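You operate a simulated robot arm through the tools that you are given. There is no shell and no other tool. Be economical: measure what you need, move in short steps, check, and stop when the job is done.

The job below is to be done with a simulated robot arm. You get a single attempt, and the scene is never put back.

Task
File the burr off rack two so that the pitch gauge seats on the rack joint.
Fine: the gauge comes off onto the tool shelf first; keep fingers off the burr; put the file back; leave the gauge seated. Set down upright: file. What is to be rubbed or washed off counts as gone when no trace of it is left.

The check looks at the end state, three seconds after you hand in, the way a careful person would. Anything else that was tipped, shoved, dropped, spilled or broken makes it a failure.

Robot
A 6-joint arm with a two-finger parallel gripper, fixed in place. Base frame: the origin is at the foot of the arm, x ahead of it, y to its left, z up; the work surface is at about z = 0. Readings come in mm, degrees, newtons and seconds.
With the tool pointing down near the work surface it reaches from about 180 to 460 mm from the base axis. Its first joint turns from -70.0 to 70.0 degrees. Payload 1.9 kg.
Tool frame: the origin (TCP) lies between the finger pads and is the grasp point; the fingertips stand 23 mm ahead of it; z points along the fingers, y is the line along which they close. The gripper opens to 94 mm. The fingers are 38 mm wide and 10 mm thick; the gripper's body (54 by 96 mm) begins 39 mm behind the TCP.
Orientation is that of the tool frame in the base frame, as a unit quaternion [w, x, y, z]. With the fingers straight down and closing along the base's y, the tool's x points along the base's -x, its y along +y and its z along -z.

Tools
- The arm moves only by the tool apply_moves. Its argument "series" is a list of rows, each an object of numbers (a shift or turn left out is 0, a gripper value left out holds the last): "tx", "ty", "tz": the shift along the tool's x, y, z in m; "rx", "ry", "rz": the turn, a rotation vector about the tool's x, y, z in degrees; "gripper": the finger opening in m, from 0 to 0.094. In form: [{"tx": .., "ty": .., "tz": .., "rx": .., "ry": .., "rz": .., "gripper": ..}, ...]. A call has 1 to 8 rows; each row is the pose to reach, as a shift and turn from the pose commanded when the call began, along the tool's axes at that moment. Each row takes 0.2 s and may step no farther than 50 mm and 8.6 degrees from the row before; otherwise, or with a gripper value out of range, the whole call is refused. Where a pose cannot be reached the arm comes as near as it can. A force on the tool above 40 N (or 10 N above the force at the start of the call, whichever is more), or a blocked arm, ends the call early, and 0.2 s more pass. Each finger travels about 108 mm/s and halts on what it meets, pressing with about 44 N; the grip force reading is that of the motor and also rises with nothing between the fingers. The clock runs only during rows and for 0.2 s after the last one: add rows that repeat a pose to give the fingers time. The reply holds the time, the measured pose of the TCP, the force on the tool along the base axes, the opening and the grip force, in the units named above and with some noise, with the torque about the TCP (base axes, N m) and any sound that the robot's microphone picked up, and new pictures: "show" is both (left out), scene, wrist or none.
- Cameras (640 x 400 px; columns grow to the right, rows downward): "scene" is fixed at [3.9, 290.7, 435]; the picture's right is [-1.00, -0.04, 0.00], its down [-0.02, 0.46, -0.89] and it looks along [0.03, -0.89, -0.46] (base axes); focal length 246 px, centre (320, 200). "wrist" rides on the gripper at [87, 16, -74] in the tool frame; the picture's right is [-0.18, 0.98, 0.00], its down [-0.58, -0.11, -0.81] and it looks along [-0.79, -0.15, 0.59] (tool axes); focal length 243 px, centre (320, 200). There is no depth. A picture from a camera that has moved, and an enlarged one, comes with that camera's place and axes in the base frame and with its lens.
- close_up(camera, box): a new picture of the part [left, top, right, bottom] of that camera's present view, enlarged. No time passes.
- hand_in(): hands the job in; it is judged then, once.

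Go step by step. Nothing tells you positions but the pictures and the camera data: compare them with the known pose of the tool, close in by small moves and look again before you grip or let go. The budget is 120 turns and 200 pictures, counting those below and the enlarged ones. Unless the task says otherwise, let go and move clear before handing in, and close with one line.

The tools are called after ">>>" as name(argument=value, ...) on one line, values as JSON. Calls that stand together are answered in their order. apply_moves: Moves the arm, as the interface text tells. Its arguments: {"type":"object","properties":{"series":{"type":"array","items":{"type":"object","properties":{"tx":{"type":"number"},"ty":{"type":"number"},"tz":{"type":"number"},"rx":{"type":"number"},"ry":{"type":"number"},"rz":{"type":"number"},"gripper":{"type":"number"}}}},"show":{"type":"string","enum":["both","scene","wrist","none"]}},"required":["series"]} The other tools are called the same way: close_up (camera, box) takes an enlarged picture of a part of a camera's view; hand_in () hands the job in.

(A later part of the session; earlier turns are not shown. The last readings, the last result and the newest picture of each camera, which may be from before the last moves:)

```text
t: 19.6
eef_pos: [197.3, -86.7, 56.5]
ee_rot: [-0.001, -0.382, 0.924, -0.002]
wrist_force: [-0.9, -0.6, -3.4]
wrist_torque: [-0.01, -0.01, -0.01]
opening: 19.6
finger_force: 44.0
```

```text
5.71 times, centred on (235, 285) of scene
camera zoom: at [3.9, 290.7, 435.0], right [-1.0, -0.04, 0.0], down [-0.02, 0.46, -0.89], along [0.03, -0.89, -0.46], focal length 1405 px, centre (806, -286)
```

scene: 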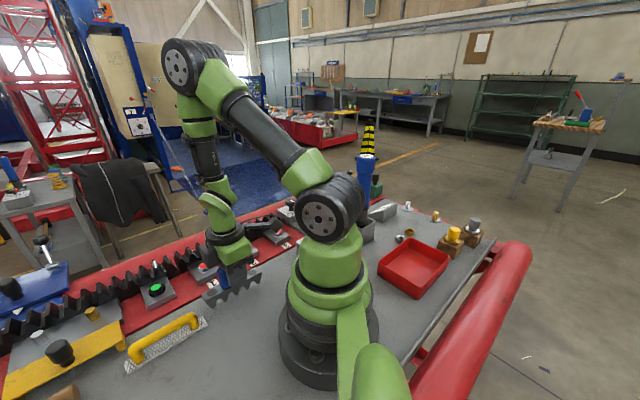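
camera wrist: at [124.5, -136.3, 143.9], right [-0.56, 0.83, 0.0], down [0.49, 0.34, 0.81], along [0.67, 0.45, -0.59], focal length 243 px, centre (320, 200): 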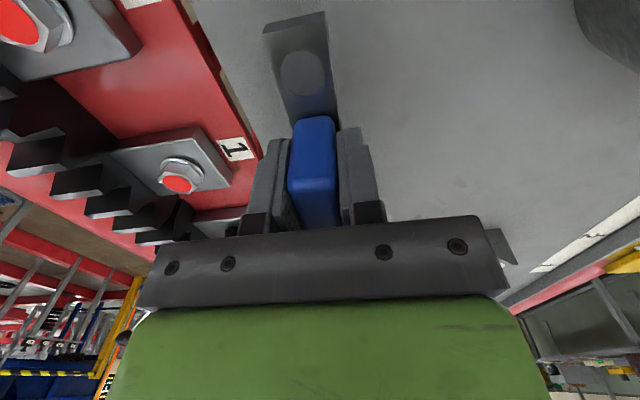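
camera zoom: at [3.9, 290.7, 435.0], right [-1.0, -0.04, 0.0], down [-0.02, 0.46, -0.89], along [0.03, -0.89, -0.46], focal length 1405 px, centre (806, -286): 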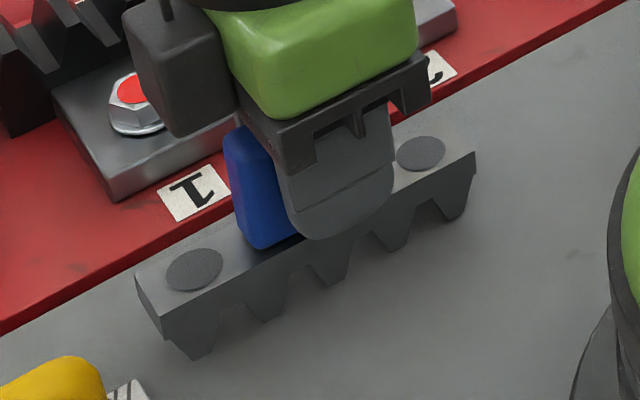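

Nearly touching; continuing with 1–2 mm rows.

>>> apply_moves(series=[{"tz": 0.002}, {"tz": 0.003}, {"tz": 0.003}], show="none")

>>> apply_moves(series=[{"tz": 0.001}, {"tz": 0.002}, {"tz": 0.002}], show="none")

>>> close_up(camera="scene", box=[190, 250, 280, 320])

```text
t: 20.4
eef_pos: [197.3, -87.0, 52.8]
ee_rot: [-0.002, -0.382, 0.924, -0.001]
wrist_force: [0.6, 9.0, 22.9]
wrist_torque: [-0.4, 0.9, -0.35]
opening: 20.1
finger_force: 44.2
```

```text
t: 21.2
eef_pos: [198.1, -87.4, 51.4]
ee_rot: [0.0, -0.382, 0.924, -0.002]
wrist_force: [4.9, 6.3, 24.9]
wrist_torque: [-0.36, 0.88, -0.11]
opening: 19.9
finger_force: 43.7
```

```text
5.71 times, centred on (235, 285) of scene
camera zoom: at [3.8, 290.7, 435.0], right [-1.0, -0.04, 0.0], down [-0.02, 0.46, -0.89], along [0.03, -0.89, -0.46], focal length 1405 px, centre (806, -286)
```

zoom: 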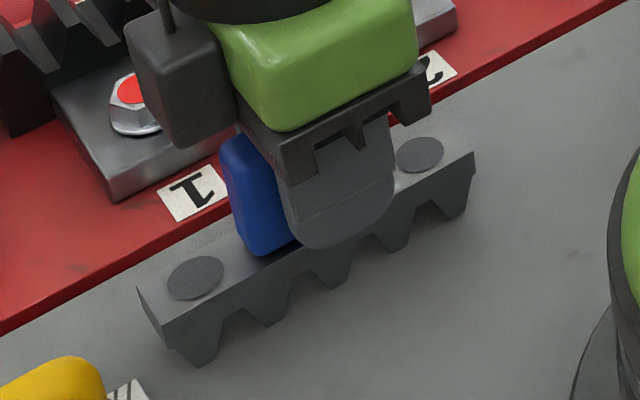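

The right end has touched (the gauge is held slightly tilted by the burr's effect). Left end is only a millimetre or two up; I release.

>>> apply_moves(series=[{"gripper": 0.024}, {"gripper": 0.04}, {"gripper": 0.05}, {"gripper": 0.05}], show="wrist")

>>> close_up(camera="scene", box=[190, 250, 280, 320])

```text
t: 22.2
eef_pos: [197.8, -87.7, 51.8]
ee_rot: [0.0, -0.382, 0.924, -0.001]
wrist_force: [-0.6, -0.1, -0.1]
wrist_torque: [-0.04, 0.0, -0.01]
opening: 50.0
finger_force: 0.1
camera wrist: at [125.5, -136.7, 125.4], right [-0.56, 0.83, 0.0], down [0.49, 0.33, 0.81], along [0.67, 0.45, -0.59], focal length 243 px, centre (320, 200)
```

wrist: 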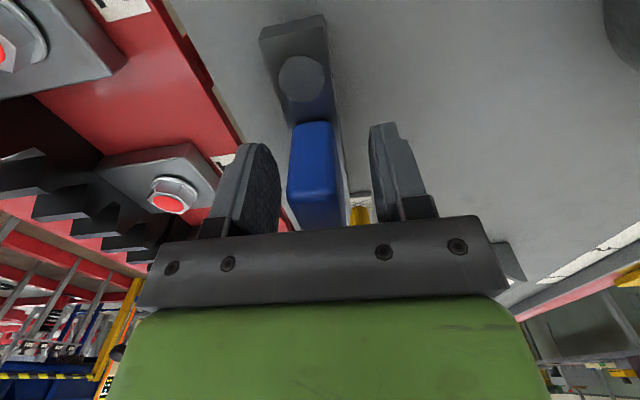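

```text
5.71 times, centred on (235, 285) of scene
camera zoom: at [3.9, 290.7, 435.0], right [-1.0, -0.04, 0.0], down [-0.02, 0.46, -0.89], along [0.03, -0.89, -0.46], focal length 1405 px, centre (806, -286)
```

zoom: 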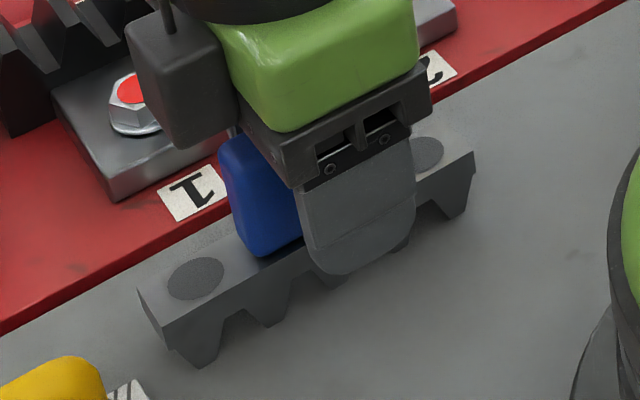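

The gauge stands on the shelf. I rise and go look at the file.

>>> apply_moves(series=[{"tz": -0.03}, {"tz": -0.07}, {"tz": -0.11}, {"tx": -0.035, "ty": 0.01, "tz": -0.12}, {"tx": -0.072, "ty": 0.017, "tz": -0.12}, {"tx": -0.072, "ty": 0.017, "tz": -0.12}])

>>> close_up(camera="scene", box=[110, 230, 290, 400])

```text
t: 23.6
eef_pos: [234.5, -23.4, 172.7]
ee_rot: [0.0, -0.382, 0.924, -0.001]
wrist_force: [0.0, -0.5, 0.2]
wrist_torque: [-0.04, 0.01, 0.0]
opening: 50.0
finger_force: 0.1
camera wrist: at [163.2, -72.7, 246.4], right [-0.56, 0.83, 0.0], down [0.49, 0.33, 0.81], along [0.67, 0.45, -0.59], focal length 243 px, centre (320, 200)
```

scene: 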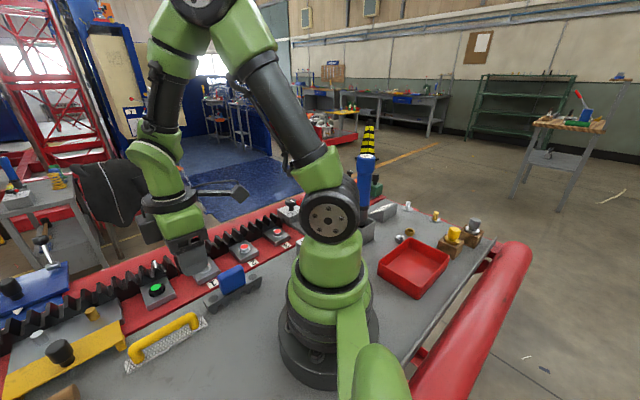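
wrist: 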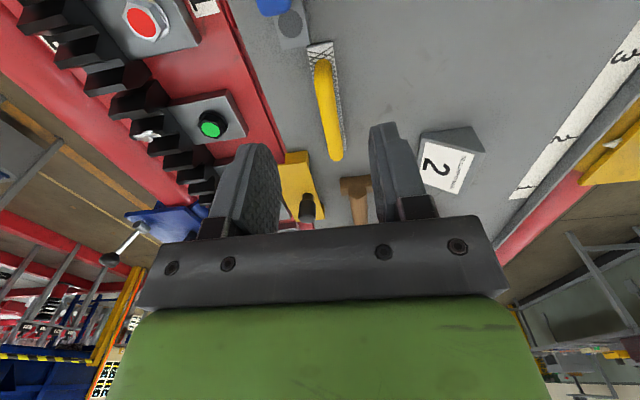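

```text
2.35 times, centred on (200, 315) of scene
camera zoom: at [3.9, 290.7, 435.0], right [-1.0, -0.04, 0.0], down [-0.02, 0.46, -0.89], along [0.03, -0.89, -0.46], focal length 579 px, centre (602, -71)
```

zoom: 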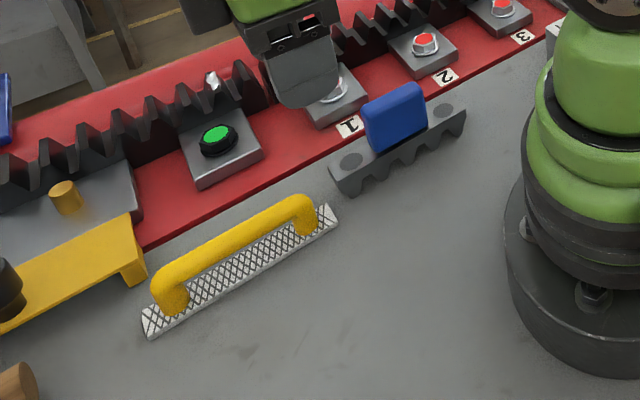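

The file lies parallel to the rack, its handle centre at about (284,22,32). I move above it.

>>> apply_moves(series=[{"tx": -0.033, "ty": -0.002, "tz": 0.02}, {"tx": -0.066, "ty": -0.003, "tz": 0.06}, {"tx": -0.066, "ty": -0.003, "tz": 0.075}, {"tx": -0.066, "ty": -0.003, "tz": 0.075}])

>>> close_up(camera="wrist", box=[220, 0, 420, 200])

>>> close_up(camera="scene", box=[90, 250, 250, 390])

```text
refused: row 2 steps farther than a row can; nothing moved
```

```text
2.00 times, centred on (320, 100) of wrist
camera zoom: at [163.2, -72.7, 246.4], right [-0.56, 0.83, 0.0], down [0.49, 0.33, 0.81], along [0.67, 0.45, -0.59], focal length 485 px, centre (320, 400)
```

zoom: 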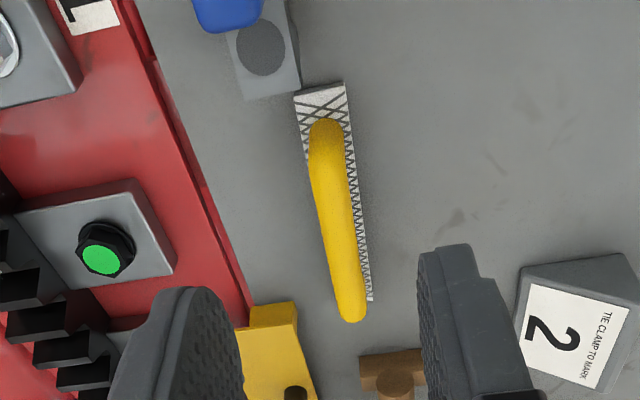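

```text
2.86 times, centred on (170, 320) of scene
camera zoom: at [3.9, 290.7, 435.0], right [-1.0, -0.04, 0.0], down [-0.02, 0.46, -0.89], along [0.03, -0.89, -0.46], focal length 703 px, centre (749, -143)
```

zoom: 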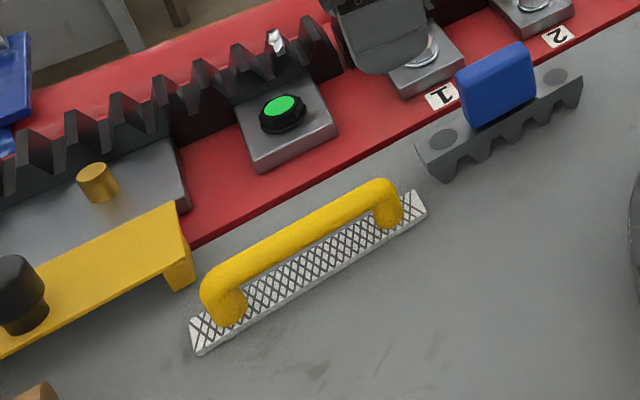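

The move was refused for step size; I repeat it with smaller rows.

>>> apply_moves(series=[{"tx": -0.033, "ty": -0.002, "tz": 0.02}, {"tx": -0.06, "ty": -0.003, "tz": 0.05}, {"tx": -0.066, "ty": -0.003, "tz": 0.075}, {"tx": -0.066, "ty": -0.003, "tz": 0.075}])

>>> close_up(camera="wrist", box=[220, 0, 420, 200])

>>> close_up(camera="scene", box=[90, 250, 250, 390])

```text
t: 24.6
eef_pos: [284.6, 22.5, 97.2]
ee_rot: [-0.001, -0.382, 0.924, -0.001]
wrist_force: [-0.7, -0.7, 0.7]
wrist_torque: [-0.02, -0.01, 0.02]
opening: 50.2
finger_force: 0.1
camera wrist: at [212.6, -27.4, 171.0], right [-0.56, 0.83, 0.0], down [0.49, 0.33, 0.81], along [0.67, 0.45, -0.59], focal length 243 px, centre (320, 200)
```

scene: 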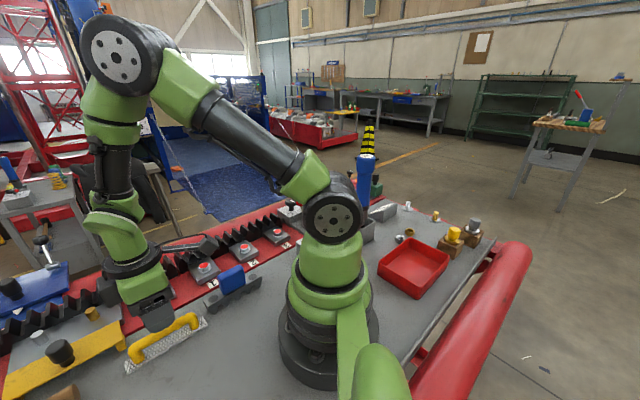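
wrist: 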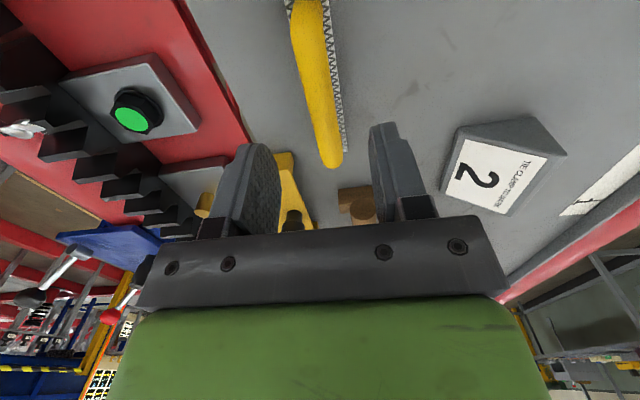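

```text
2.00 times, centred on (320, 100) of wrist
camera zoom: at [212.6, -27.4, 171.0], right [-0.56, 0.83, 0.0], down [0.49, 0.33, 0.81], along [0.67, 0.45, -0.59], focal length 485 px, centre (320, 400)
```

zoom: 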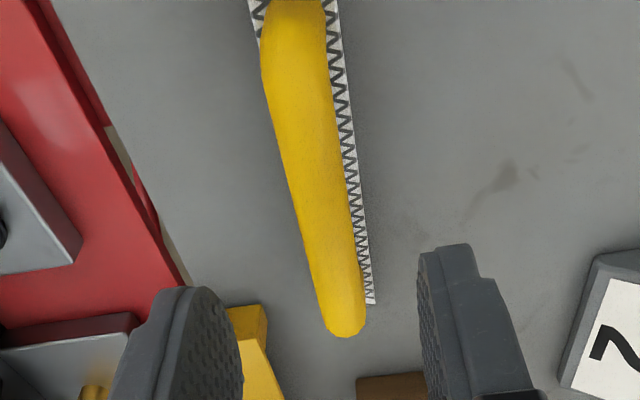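

```text
2.86 times, centred on (170, 320) of scene
camera zoom: at [3.9, 290.7, 435.0], right [-1.0, -0.04, 0.0], down [-0.02, 0.46, -0.89], along [0.03, -0.89, -0.46], focal length 703 px, centre (749, -143)
```

zoom: 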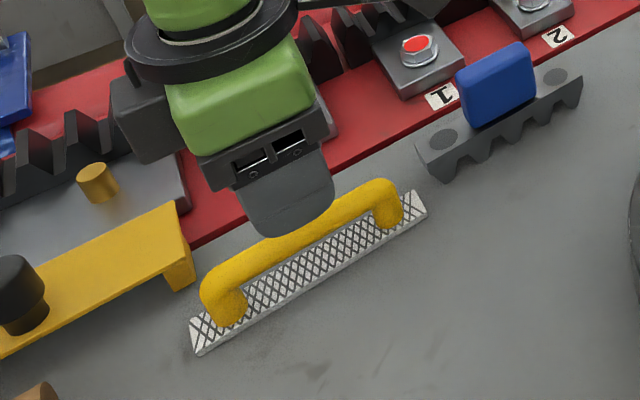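

Centred along the handle, about 2 mm off sideways and 2° in yaw. I correct and descend partway.

>>> apply_moves(series=[{"ty": 0.002, "tz": 0.025, "rz": 2}, {"ty": 0.002, "tz": 0.05, "rz": 2}, {"ty": 0.002, "tz": 0.05, "rz": 2}])

>>> close_up(camera="wrist", box=[220, 40, 420, 240])

>>> close_up(camera="scene", box=[100, 290, 220, 390])

```text
t: 25.4
eef_pos: [282.7, 22.2, 45.0]
ee_rot: [0.0, -0.365, 0.931, -0.001]
wrist_force: [-0.3, 0.5, -0.2]
wrist_torque: [-0.02, 0.03, 0.0]
opening: 50.2
finger_force: 0.1
camera wrist: at [209.3, -24.7, 119.4], right [-0.53, 0.85, 0.0], down [0.5, 0.32, 0.81], along [0.68, 0.43, -0.59], focal length 243 px, centre (320, 200)
```

scene: 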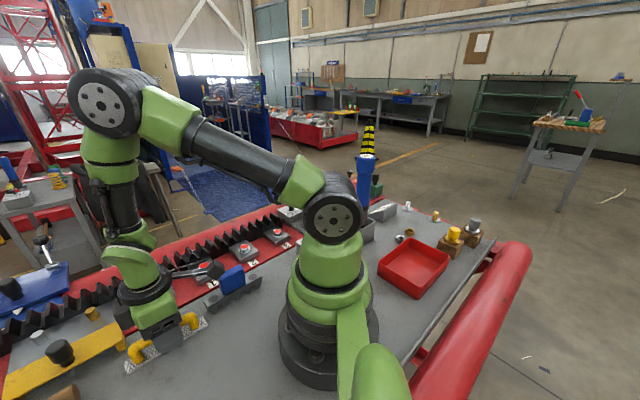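
wrist: 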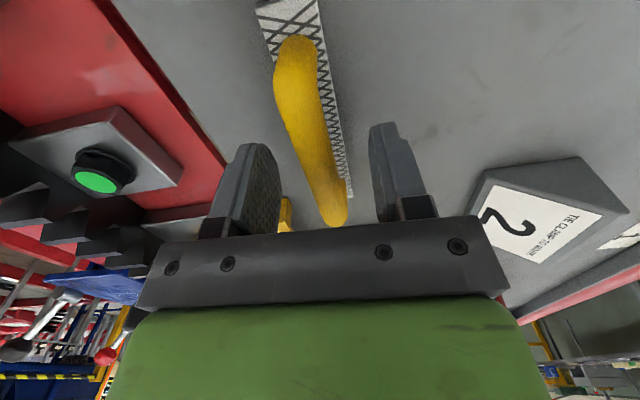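

```text
2.00 times, centred on (320, 140) of wrist
camera zoom: at [209.3, -24.7, 119.4], right [-0.53, 0.85, 0.0], down [0.5, 0.32, 0.81], along [0.68, 0.43, -0.59], focal length 485 px, centre (320, 320)
```

zoom: 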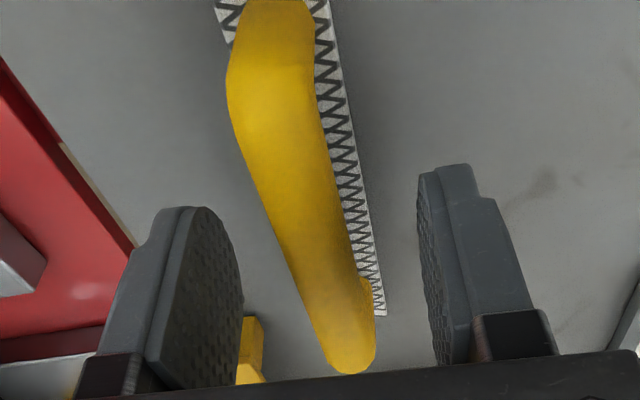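

```text
4.00 times, centred on (160, 340) of scene
camera zoom: at [3.9, 290.7, 435.0], right [-1.0, -0.04, 0.0], down [-0.02, 0.46, -0.89], along [0.03, -0.89, -0.46], focal length 984 px, centre (960, -360)
```

zoom: 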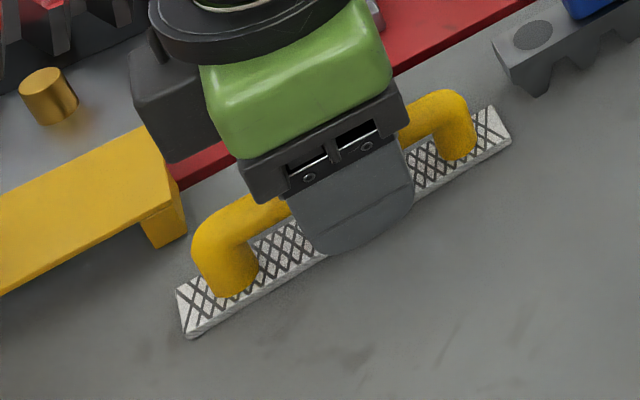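

Aligned. The bar's top is around z=36, so I lower to z=33 and close.

>>> apply_moves(series=[{"tz": 0.007}, {"tz": 0.012}, {"tz": 0.012}, {"tz": 0.012, "gripper": 0.03}, {"tz": 0.012, "gripper": 0.005}, {"tz": 0.012, "gripper": 0.005}, {"tz": 0.012, "gripper": 0.005}])

>>> close_up(camera="scene", box=[100, 290, 220, 390])

```text
t: 27.0
eef_pos: [283.4, 20.2, 33.5]
ee_rot: [0.001, -0.366, 0.931, 0.0]
wrist_force: [0.8, -0.9, 2.0]
wrist_torque: [-0.03, 0.03, 0.03]
opening: 16.0
finger_force: 44.3
camera wrist: at [210.5, -25.3, 108.1], right [-0.53, 0.85, 0.0], down [0.5, 0.32, 0.81], along [0.68, 0.43, -0.59], focal length 243 px, centre (320, 200)
```

scene: 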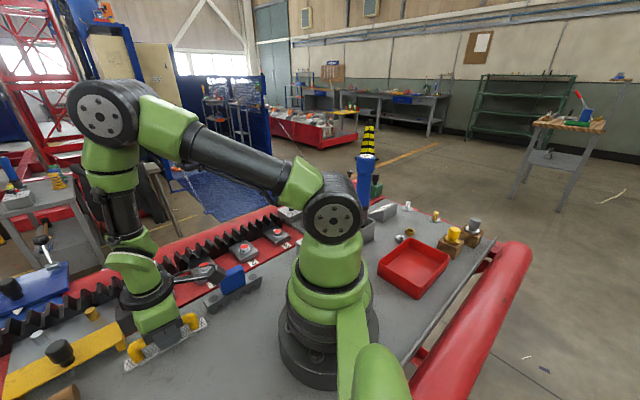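
wrist: 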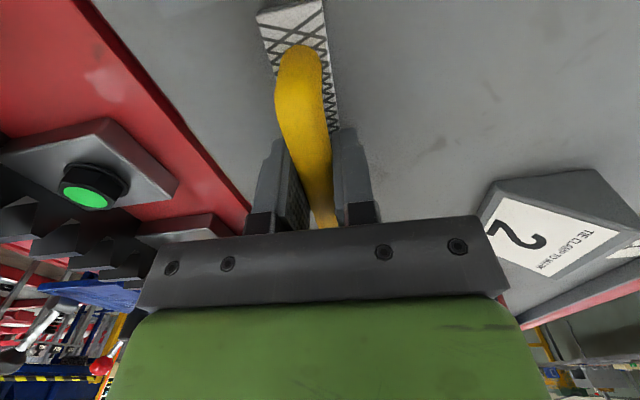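

```text
4.00 times, centred on (160, 340) of scene
camera zoom: at [3.9, 290.7, 435.0], right [-1.0, -0.04, 0.0], down [-0.02, 0.46, -0.89], along [0.03, -0.89, -0.46], focal length 984 px, centre (960, -360)
```

zoom: 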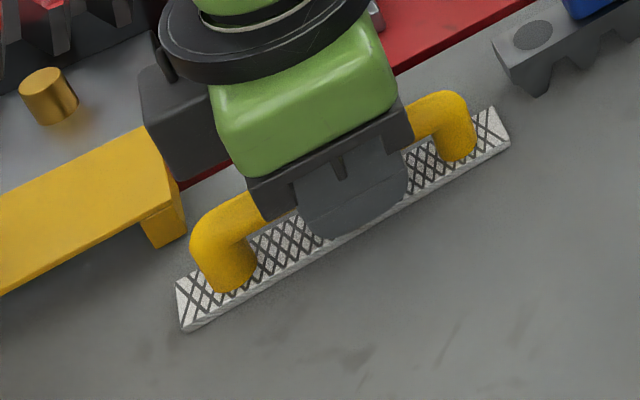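

File gripped (original pose noted: TCP (283.4,20.3,33.5), yaw 42.8°). The burr triangulates to about (394,-125,47). I lift and carry the file to above it.

>>> apply_moves(series=[{"tz": -0.02}, {"tz": -0.06}, {"tz": -0.1}, {"tz": -0.115}], show="none")

>>> apply_moves(series=[{"tx": 0.007, "ty": -0.04, "rz": 0}, {"tx": 0.014, "ty": -0.08, "rz": -1}, {"tx": 0.021, "ty": -0.12, "rz": -2}, {"tx": 0.028, "ty": -0.16, "rz": -2.2}, {"tx": 0.033, "ty": -0.182, "rz": -2.2}, {"tx": 0.033, "ty": -0.182, "rz": -2.2}])

>>> close_up(camera="scene", box=[90, 200, 230, 310])

>>> close_up(camera="wrist", box=[200, 0, 440, 220])

```text
t: 28.0
eef_pos: [284.2, 23.7, 149.4]
ee_rot: [0.0, -0.366, 0.931, -0.001]
wrist_force: [-0.2, -1.0, -1.5]
wrist_torque: [-0.03, 0.02, 0.03]
opening: 16.0
finger_force: 44.0
```

```text
t: 29.4
eef_pos: [384.8, -134.3, 148.7]
ee_rot: [0.0, -0.383, 0.924, -0.001]
wrist_force: [0.4, -1.0, -1.6]
wrist_torque: [0.01, -0.01, 0.03]
opening: 15.9
finger_force: 44.1
camera wrist: at [312.2, -183.6, 222.5], right [-0.57, 0.82, 0.0], down [0.49, 0.34, 0.81], along [0.66, 0.46, -0.59], focal length 243 px, centre (320, 200)
```

scene: 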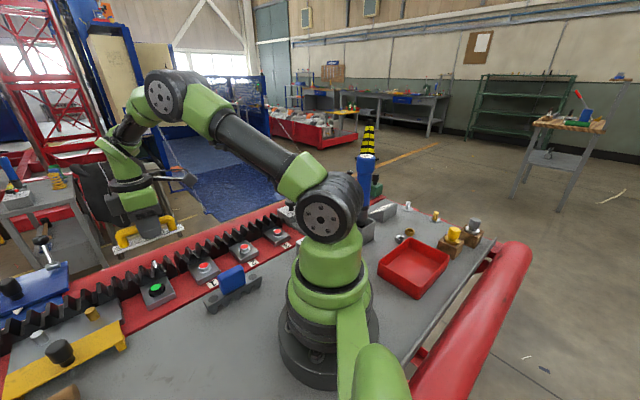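
wrist: 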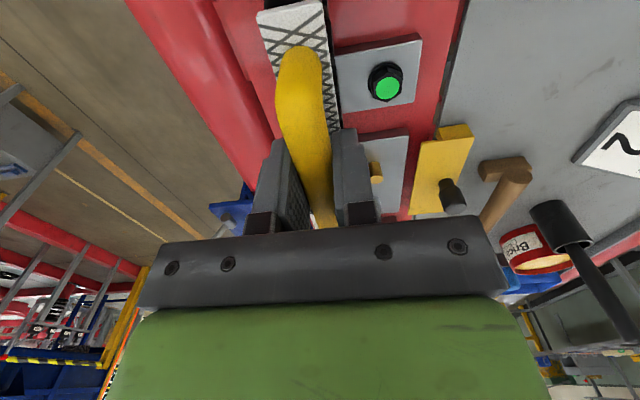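

```text
3.64 times, centred on (160, 255) of scene
camera zoom: at [3.9, 290.7, 435.0], right [-1.0, -0.04, 0.0], down [-0.02, 0.46, -0.89], along [0.03, -0.89, -0.46], focal length 894 px, centre (902, 0)
```

zoom: 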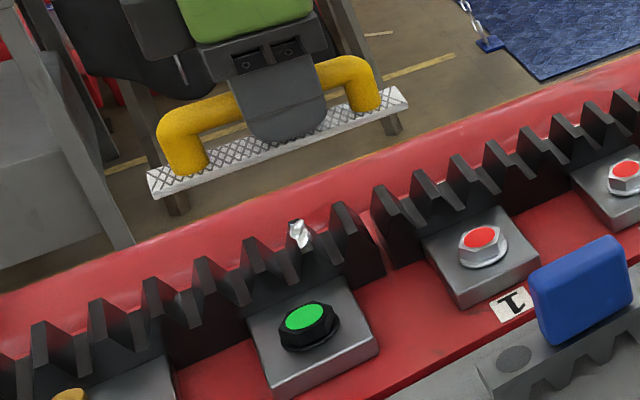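

```text
1.82 times, centred on (320, 110) of wrist
camera zoom: at [312.2, -183.6, 222.5], right [-0.57, 0.82, 0.0], down [0.49, 0.34, 0.81], along [0.66, 0.46, -0.59], focal length 441 px, centre (320, 364)
```

zoom: 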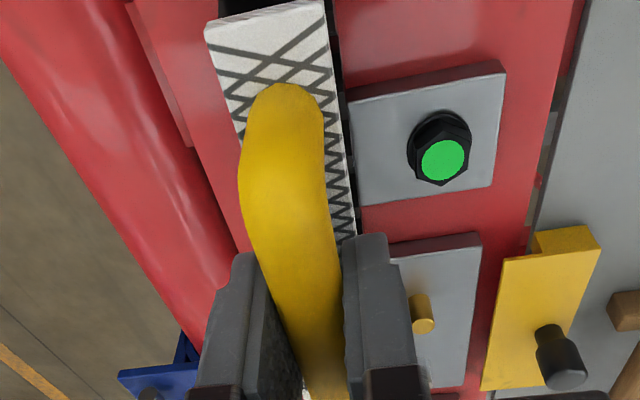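

I zoom tightly on the burr before lowering.

>>> close_up(camera="scene", box=[140, 245, 190, 280])

```text
11.43 times, centred on (165, 262) of scene
camera zoom: at [3.9, 290.7, 435.0], right [-1.0, -0.04, 0.0], down [-0.02, 0.46, -0.89], along [0.03, -0.89, -0.46], focal length 2810 px, centre (2091, -514)
```

zoom: 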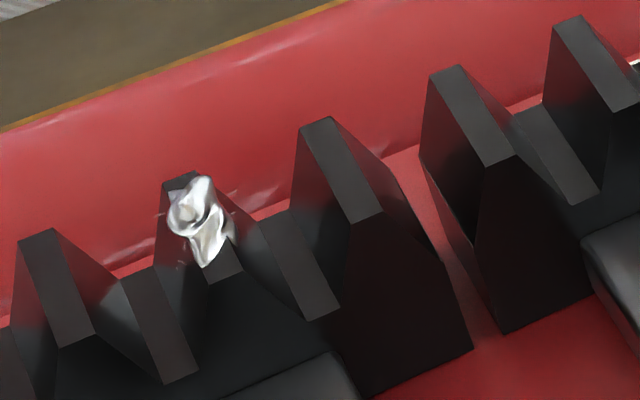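

The burr covers most of the second tooth's tip, roughly n 352–385 across the rack, d≈190. I lower the file above it.

>>> apply_moves(series=[{"tz": 0.02}, {"tz": 0.04}, {"tz": 0.052}, {"tz": 0.052}], show="wrist")

>>> close_up(camera="scene", box=[110, 220, 220, 290])

```text
t: 30.4
eef_pos: [382.8, -135.4, 96.7]
ee_rot: [-0.001, -0.384, 0.923, -0.001]
wrist_force: [-0.5, 0.6, -1.8]
wrist_torque: [-0.03, 0.02, -0.03]
opening: 15.9
finger_force: 44.1
camera wrist: at [310.7, -184.0, 170.5], right [-0.57, 0.82, 0.0], down [0.49, 0.34, 0.81], along [0.67, 0.46, -0.59], focal length 243 px, centre (320, 200)
```

wrist: 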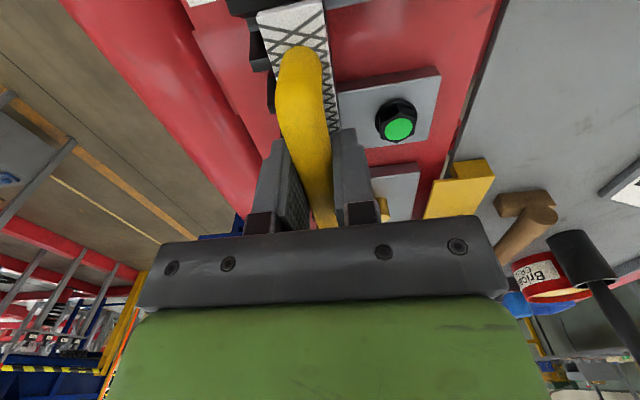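

```text
5.71 times, centred on (165, 255) of scene
camera zoom: at [3.9, 290.7, 435.0], right [-1.0, -0.04, 0.0], down [-0.02, 0.46, -0.89], along [0.03, -0.89, -0.46], focal length 1405 px, centre (1206, -114)
```

zoom: 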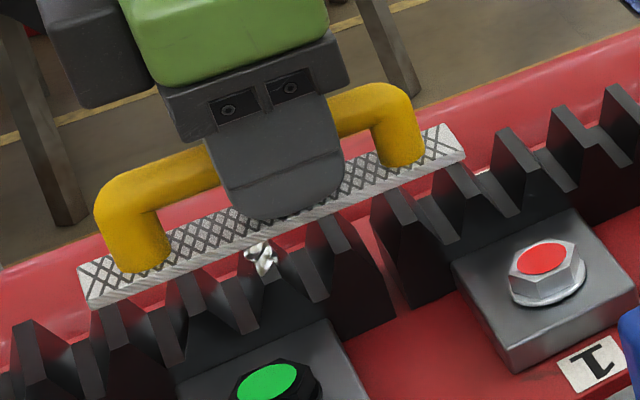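

About 10 mm to go. I lower in small rows until contact.

>>> apply_moves(series=[{"tz": 0.003}, {"tz": 0.006}, {"tz": 0.006}], show="none")

>>> apply_moves(series=[{"tz": 0.002}, {"tz": 0.003}, {"tz": 0.003}], show="none")

>>> close_up(camera="scene", box=[110, 220, 220, 290])

```text
t: 31.2
eef_pos: [381.6, -135.2, 92.1]
ee_rot: [0.0, -0.383, 0.924, -0.001]
wrist_force: [-0.1, 0.1, -2.0]
wrist_torque: [-0.04, -0.02, 0.02]
opening: 16.1
finger_force: 44.2
```

```text
t: 32.0
eef_pos: [380.6, -135.3, 88.2]
ee_rot: [0.0, -0.384, 0.923, -0.001]
wrist_force: [-0.5, 0.1, -1.7]
wrist_torque: [-0.02, 0.02, 0.01]
opening: 16.1
finger_force: 43.8
```

```text
5.71 times, centred on (165, 255) of scene
camera zoom: at [3.9, 290.7, 435.0], right [-1.0, -0.04, 0.0], down [-0.02, 0.46, -0.89], along [0.03, -0.89, -0.46], focal length 1405 px, centre (1206, -114)
```

zoom: 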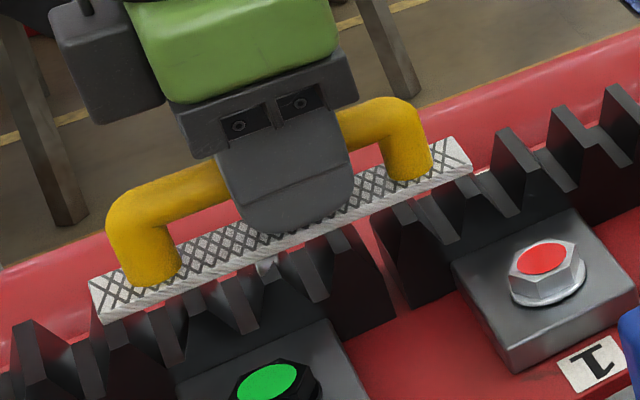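

>>> apply_moves(series=[{"tz": 0.002}, {"tz": 0.003}, {"tz": 0.003}], show="none")

>>> apply_moves(series=[{"tz": 0.001}, {"tz": 0.002}, {"tz": 0.002}], show="none")

>>> close_up(camera="scene", box=[110, 220, 220, 290])

```text
t: 32.8
eef_pos: [383.6, -134.2, 86.1]
ee_rot: [-0.001, -0.383, 0.924, -0.002]
wrist_force: [0.1, -0.4, -1.3]
wrist_torque: [-0.02, -0.01, 0.02]
opening: 16.1
finger_force: 43.8
```

```text
t: 33.6
eef_pos: [382.4, -135.2, 84.4]
ee_rot: [-0.001, -0.384, 0.923, -0.002]
wrist_force: [-0.3, 0.7, -2.4]
wrist_torque: [0.04, 0.0, 0.03]
opening: 16.0
finger_force: 43.6
```

```text
5.71 times, centred on (165, 255) of scene
camera zoom: at [3.9, 290.7, 435.0], right [-1.0, -0.04, 0.0], down [-0.02, 0.46, -0.89], along [0.03, -0.89, -0.46], focal length 1405 px, centre (1206, -114)
```

zoom: 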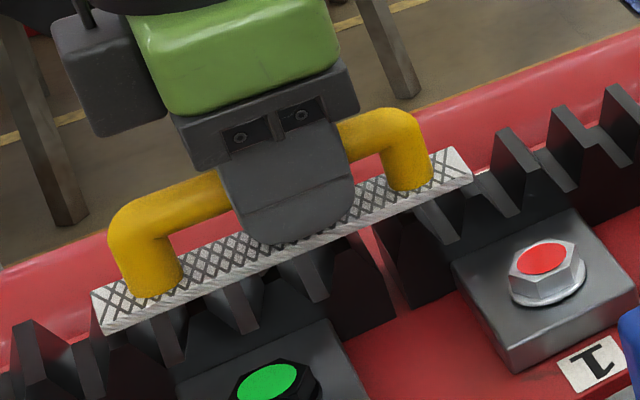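

>>> apply_moves(series=[{"tz": 0.001}, {"tz": 0.002}, {"tz": 0.002}], show="none")

>>> apply_moves(series=[{"tz": 0.001}, {"tz": 0.002}, {"tz": 0.002}], show="none")

>>> close_up(camera="scene", box=[110, 220, 220, 290])

```text
t: 34.4
eef_pos: [383.9, -134.4, 80.5]
ee_rot: [0.0, -0.383, 0.924, -0.001]
wrist_force: [0.0, 0.1, -2.3]
wrist_torque: [-0.04, 0.04, -0.02]
opening: 15.9
finger_force: 43.3
```

```text
t: 35.2
eef_pos: [383.3, -135.6, 81.0]
ee_rot: [0.001, -0.383, 0.924, -0.002]
wrist_force: [-10.6, 3.8, 35.3]
wrist_torque: [0.27, -0.26, 0.11]
opening: 16.1
finger_force: 43.7
```

```text
5.71 times, centred on (165, 255) of scene
camera zoom: at [3.8, 290.7, 435.0], right [-1.0, -0.04, 0.0], down [-0.02, 0.46, -0.89], along [0.03, -0.89, -0.46], focal length 1405 px, centre (1206, -114)
```

zoom: 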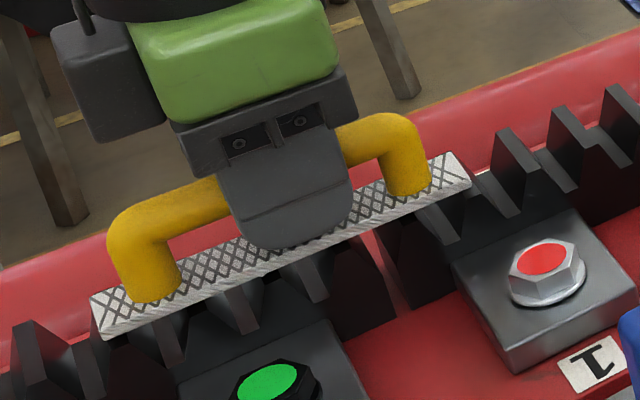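

Contact at TCP z≈81. I ease off half a millimetre and make strokes along the rack.

>>> apply_moves(series=[{"tz": -0.0006}, {"tx": -0.01, "tz": -0.0006}, {"tx": 0.005, "tz": -0.0006}, {"tx": 0.015, "tz": -0.0006}, {"tx": 0.0, "tz": -0.0006}, {"tx": -0.012, "tz": -0.0006}, {"tx": 0.005, "tz": -0.0006}, {"tx": 0.0, "tz": -0.0006}], show="none")

>>> close_up(camera="scene", box=[110, 220, 220, 290])

```text
t: 37.0
eef_pos: [381.7, -133.9, 82.5]
ee_rot: [-0.002, -0.383, 0.924, -0.001]
wrist_force: [0.1, -0.1, -1.9]
wrist_torque: [-0.03, 0.03, -0.01]
opening: 16.1
finger_force: 44.0
```

```text
5.71 times, centred on (165, 255) of scene
camera zoom: at [3.9, 290.7, 435.0], right [-1.0, -0.04, 0.0], down [-0.02, 0.46, -0.89], along [0.03, -0.89, -0.46], focal length 1405 px, centre (1206, -114)
```

zoom: 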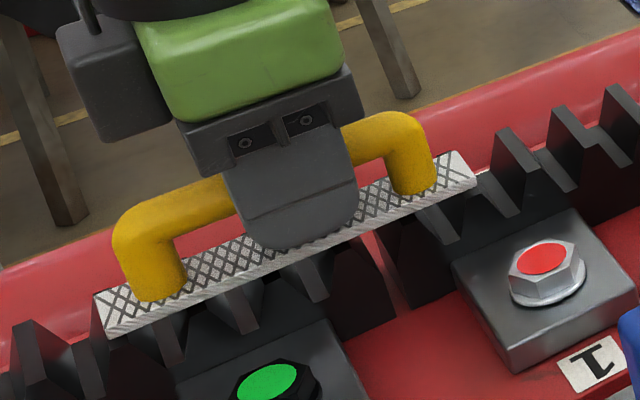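

Contact was lost after easing; I press slightly more and stroke again.

>>> apply_moves(series=[{"tz": 0.0008}, {"tx": -0.01, "tz": 0.0008}, {"tx": 0.005, "tz": 0.0008}, {"tx": 0.015, "tz": 0.0008}, {"tx": 0.0, "tz": 0.0008}, {"tx": -0.012, "tz": 0.0008}, {"tx": 0.005, "tz": 0.0008}, {"tx": 0.0, "tz": 0.0008}], show="none")

```text
t: 38.8
eef_pos: [384.7, -134.5, 79.9]
ee_rot: [-0.001, -0.384, 0.923, -0.001]
wrist_force: [0.2, -0.4, -1.0]
wrist_torque: [-0.04, -0.03, 0.03]
opening: 16.0
finger_force: 44.5
```

>>> apply_moves(series=[{"tz": 0.0012}, {"tx": -0.01, "tz": 0.0012}, {"tx": 0.005, "tz": 0.0012}, {"tx": 0.015, "tz": 0.0012}, {"tx": 0.0, "tz": 0.0012}, {"tx": -0.012, "tz": 0.0012}, {"tx": 0.005, "tz": 0.0012}, {"tx": 0.0, "tz": 0.0012}], show="none")

>>> close_up(camera="scene", box=[110, 220, 220, 290])

```text
t: 40.6
eef_pos: [382.7, -135.4, 78.7]
ee_rot: [0.0, -0.383, 0.924, -0.002]
wrist_force: [-1.4, -1.6, 3.1]
wrist_torque: [0.02, 0.0, 0.02]
opening: 15.8
finger_force: 44.1
```

```text
5.71 times, centred on (165, 255) of scene
camera zoom: at [3.9, 290.7, 435.0], right [-1.0, -0.04, 0.0], down [-0.02, 0.46, -0.89], along [0.03, -0.89, -0.46], focal length 1405 px, centre (1206, -114)
```

zoom: 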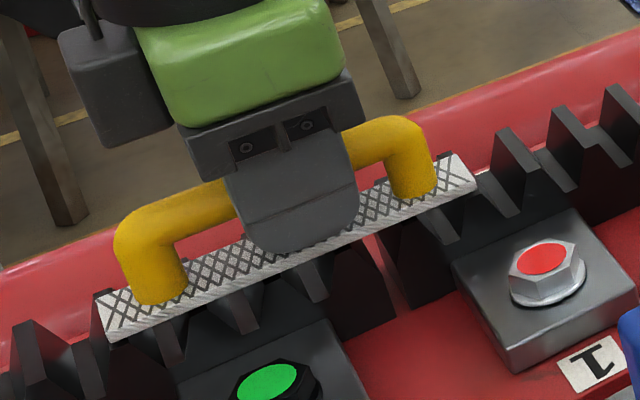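

Light contact with the tooth tips. I stroke with sideways offsets to cover the whole tip width.

>>> apply_moves(series=[{"tz": 0.0005, "ty": -0.007}, {"tx": -0.012, "tz": 0.0005, "ty": -0.008}, {"tx": 0.008, "tz": 0.0005, "ty": -0.008}, {"tx": -0.01, "tz": 0.0005, "ty": 0.0}, {"tx": 0.005, "tz": 0.0005, "ty": 0.007}, {"tx": -0.01, "tz": 0.0005, "ty": 0.009}, {"tx": 0.008, "tz": 0.0005, "ty": 0.009}, {"tx": 0.0, "tz": 0.0005}], show="none")

>>> apply_moves(series=[{"tz": 0.0005, "ty": -0.007}, {"tx": -0.012, "tz": 0.0005, "ty": -0.008}, {"tx": 0.008, "tz": 0.0005, "ty": -0.008}, {"tx": -0.01, "tz": 0.0005, "ty": 0.0}, {"tx": 0.005, "tz": 0.0005, "ty": 0.007}, {"tx": -0.01, "tz": 0.0005, "ty": 0.009}, {"tx": 0.008, "tz": 0.0005, "ty": 0.009}, {"tx": 0.0, "tz": 0.0005}], show="none")

>>> apply_moves(series=[{"tz": -0.02}, {"tz": -0.05}, {"tz": -0.05}], show="none")

>>> close_up(camera="scene", box=[130, 220, 210, 290])

```text
t: 42.4
eef_pos: [383.9, -134.7, 76.6]
ee_rot: [0.0, -0.384, 0.923, -0.001]
wrist_force: [0.1, -0.5, -1.3]
wrist_torque: [0.01, -0.01, 0.0]
opening: 16.0
finger_force: 43.7
```

```text
t: 44.2
eef_pos: [382.8, -135.7, 76.4]
ee_rot: [0.0, -0.383, 0.924, -0.002]
wrist_force: [0.3, -0.3, -1.4]
wrist_torque: [-0.01, 0.02, 0.01]
opening: 16.2
finger_force: 44.1
```

```text
t: 45.0
eef_pos: [381.9, -134.4, 125.6]
ee_rot: [0.0, -0.384, 0.923, -0.001]
wrist_force: [-0.2, 0.6, -1.2]
wrist_torque: [-0.01, -0.01, 0.0]
opening: 16.2
finger_force: 44.2
```

```text
5.71 times, centred on (170, 255) of scene
camera zoom: at [3.9, 290.7, 435.0], right [-1.0, -0.04, 0.0], down [-0.02, 0.46, -0.89], along [0.03, -0.89, -0.46], focal length 1405 px, centre (1177, -114)
```

zoom: 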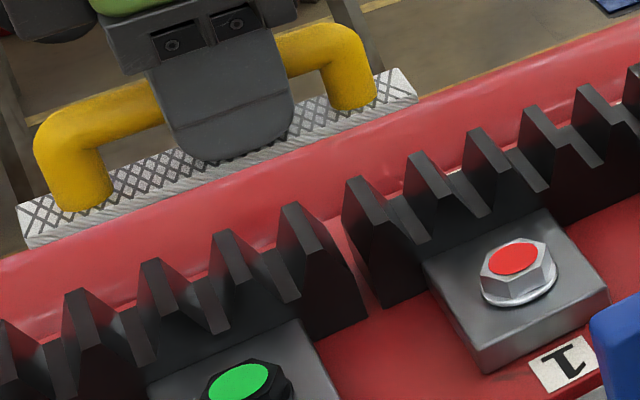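

The burr appears gone; I zoom in tightly to check for traces.

>>> close_up(camera="scene", box=[145, 245, 190, 280])

>>> close_up(camera="scene", box=[160, 252, 180, 268])

```text
11.43 times, centred on (168, 262) of scene
camera zoom: at [3.9, 290.7, 435.0], right [-1.0, -0.04, 0.0], down [-0.02, 0.46, -0.89], along [0.03, -0.89, -0.46], focal length 2810 px, centre (2063, -514)
```

zoom: 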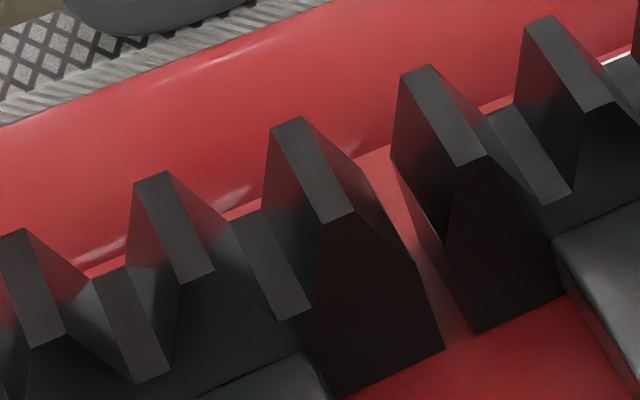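

```text
16.00 times, centred on (170, 260) of scene
camera zoom: at [3.9, 290.7, 435.0], right [-1.0, -0.04, 0.0], down [-0.02, 0.46, -0.89], along [0.03, -0.89, -0.46], focal length 3934 px, centre (2720, -760)
```

zoom: 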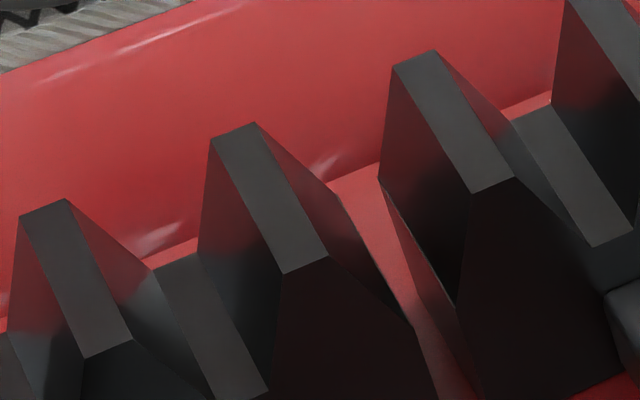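

The tooth is clean. I take the file back to its original place.

>>> apply_moves(series=[{"tz": -0.025}, {"tx": -0.009, "ty": 0.04, "tz": -0.025}, {"tx": -0.018, "ty": 0.08, "tz": -0.025}, {"tx": -0.027, "ty": 0.12, "tz": -0.025, "rz": 1}, {"tx": -0.035, "ty": 0.16, "tz": -0.025, "rz": 2.2}, {"tx": -0.0395, "ty": 0.18, "tz": -0.02, "rz": 2.2}, {"tx": -0.0395, "ty": 0.18, "tz": 0.02, "rz": 2.2}, {"tx": -0.0395, "ty": 0.18, "tz": 0.02, "rz": 2.2}])

```text
t: 46.8
eef_pos: [281.9, 21.5, 103.2]
ee_rot: [0.001, -0.365, 0.931, -0.001]
wrist_force: [-0.1, -0.2, -1.0]
wrist_torque: [0.0, 0.04, 0.0]
opening: 16.1
finger_force: 44.0
camera wrist: at [208.4, -25.5, 177.5], right [-0.53, 0.85, 0.0], down [0.5, 0.32, 0.81], along [0.68, 0.43, -0.59], focal length 243 px, centre (320, 200)
```

scene: 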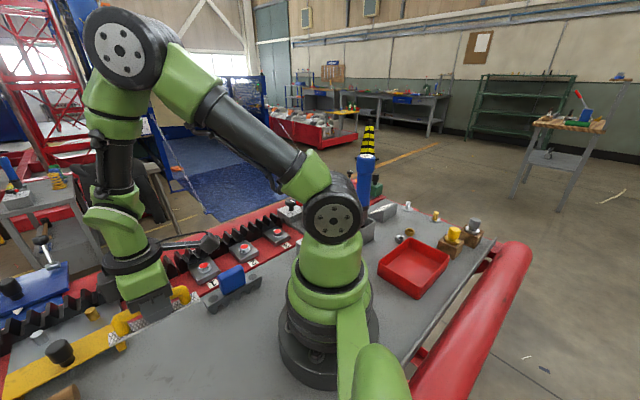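
wrist: 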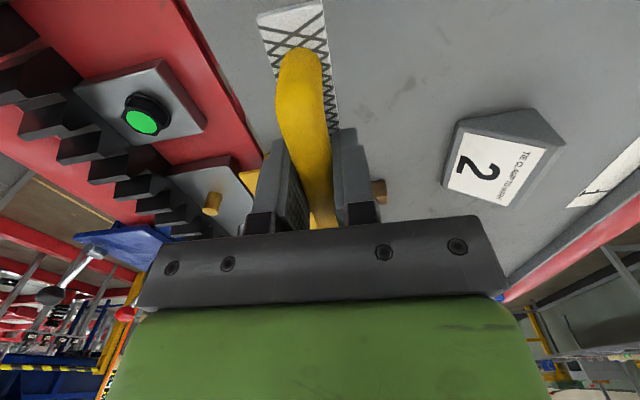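

I lower the file to just above the bench.

>>> apply_moves(series=[{"tz": 0.03}, {"tz": 0.055}, {"tz": 0.064}, {"tz": 0.066}, {"tz": 0.066}])

>>> close_up(camera="scene", box=[100, 290, 220, 390])

```text
t: 48.0
eef_pos: [282.7, 19.4, 39.9]
ee_rot: [0.0, -0.366, 0.931, -0.001]
wrist_force: [0.4, 0.3, -1.9]
wrist_torque: [-0.01, 0.01, 0.03]
opening: 16.0
finger_force: 43.6
camera wrist: at [209.8, -26.6, 113.8], right [-0.53, 0.85, 0.0], down [0.5, 0.32, 0.81], along [0.68, 0.43, -0.59], focal length 243 px, centre (320, 200)
```

scene: 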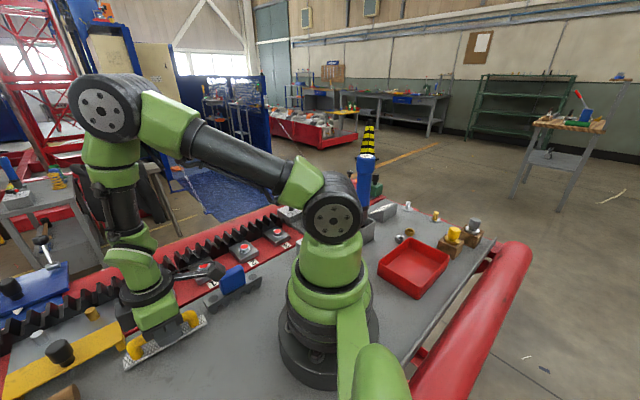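
wrist: 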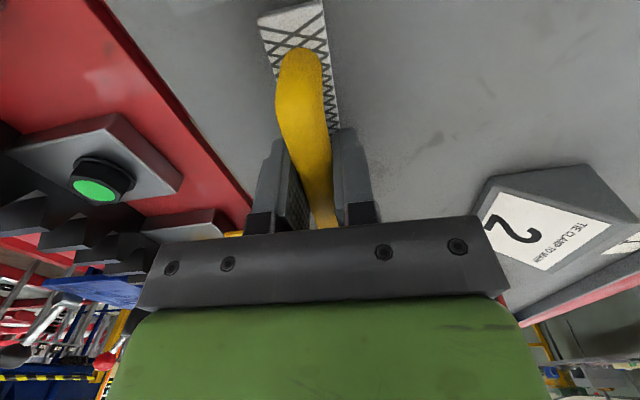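

```text
4.00 times, centred on (160, 340) of scene
camera zoom: at [3.9, 290.7, 435.0], right [-1.0, -0.04, 0.0], down [-0.02, 0.46, -0.89], along [0.03, -0.89, -0.46], focal length 984 px, centre (960, -360)
```

zoom: 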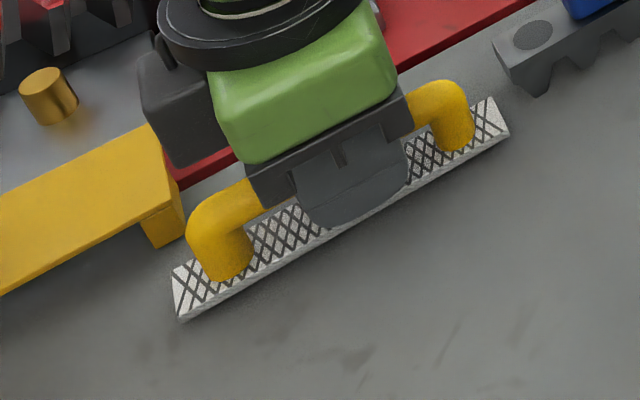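

>>> apply_moves(series=[{"tz": 0.003}, {"tz": 0.0045}, {"tz": 0.0045}], show="none")

>>> apply_moves(series=[{"tz": 0.001}, {"tz": 0.0015}, {"tz": 0.0015}], show="none")

>>> close_up(camera="scene", box=[100, 290, 220, 390])

```text
t: 48.8
eef_pos: [282.5, 18.6, 35.0]
ee_rot: [0.0, -0.366, 0.931, -0.001]
wrist_force: [-0.5, -0.1, -2.1]
wrist_torque: [0.0, 0.04, -0.03]
opening: 16.1
finger_force: 43.9
```

```text
t: 49.6
eef_pos: [284.0, 21.2, 33.9]
ee_rot: [0.0, -0.365, 0.931, -0.001]
wrist_force: [-0.1, 0.1, -1.2]
wrist_torque: [-0.02, 0.01, 0.01]
opening: 16.2
finger_force: 43.9
```

```text
4.00 times, centred on (160, 340) of scene
camera zoom: at [3.9, 290.7, 435.0], right [-1.0, -0.04, 0.0], down [-0.02, 0.46, -0.89], along [0.03, -0.89, -0.46], focal length 984 px, centre (960, -360)
```

zoom: 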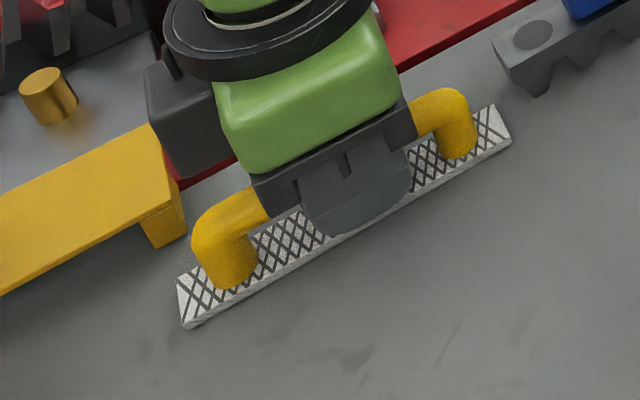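

>>> apply_moves(series=[{"tz": 0.001}, {"tz": 0.0015}, {"tz": 0.0015}], show="none")

```text
t: 50.4
eef_pos: [284.2, 19.4, 33.0]
ee_rot: [0.0, -0.366, 0.931, 0.0]
wrist_force: [1.7, 2.1, 6.1]
wrist_torque: [-0.21, 0.41, 0.0]
opening: 16.1
finger_force: 43.8
```

The file touches the bench; I release and rise.

>>> apply_moves(series=[{"gripper": 0.02}, {"gripper": 0.035}, {"gripper": 0.05}, {"gripper": 0.05}, {"tz": -0.02}, {"tz": -0.06}, {"tz": -0.1}, {"tz": -0.13}])

>>> close_up(camera="scene", box=[100, 240, 280, 390])

```text
t: 52.2
eef_pos: [285.7, 20.5, 161.6]
ee_rot: [-0.001, -0.365, 0.931, -0.002]
wrist_force: [-0.2, 0.4, -0.7]
wrist_torque: [0.0, -0.03, -0.04]
opening: 50.0
finger_force: 0.0
camera wrist: at [211.5, -26.8, 236.4], right [-0.53, 0.85, 0.0], down [0.5, 0.32, 0.81], along [0.68, 0.43, -0.59], focal length 243 px, centre (320, 200)
```

scene: 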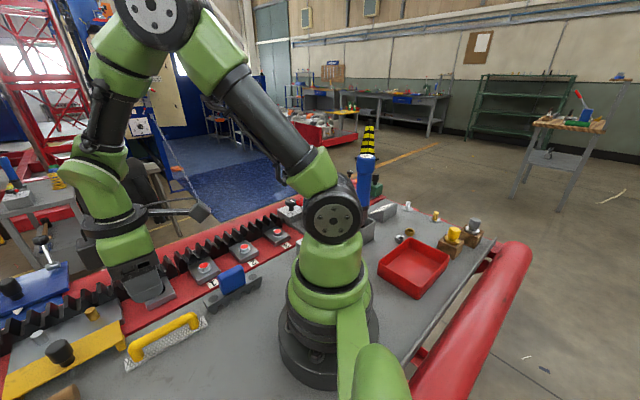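
wrist: 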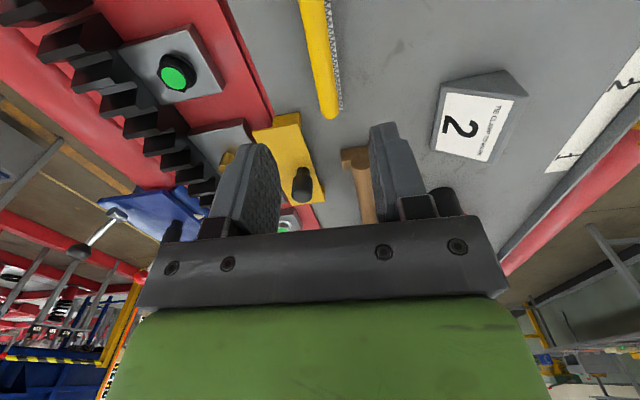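

```text
2.67 times, centred on (190, 315) of scene
camera zoom: at [3.9, 290.7, 435.0], right [-1.0, -0.04, 0.0], down [-0.02, 0.46, -0.89], along [0.03, -0.89, -0.46], focal length 656 px, centre (667, -107)
```

zoom: 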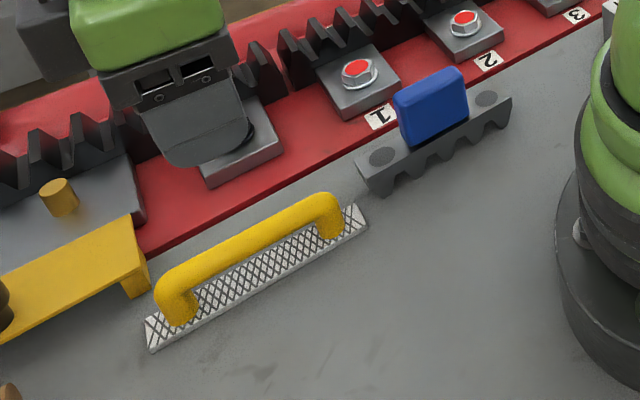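

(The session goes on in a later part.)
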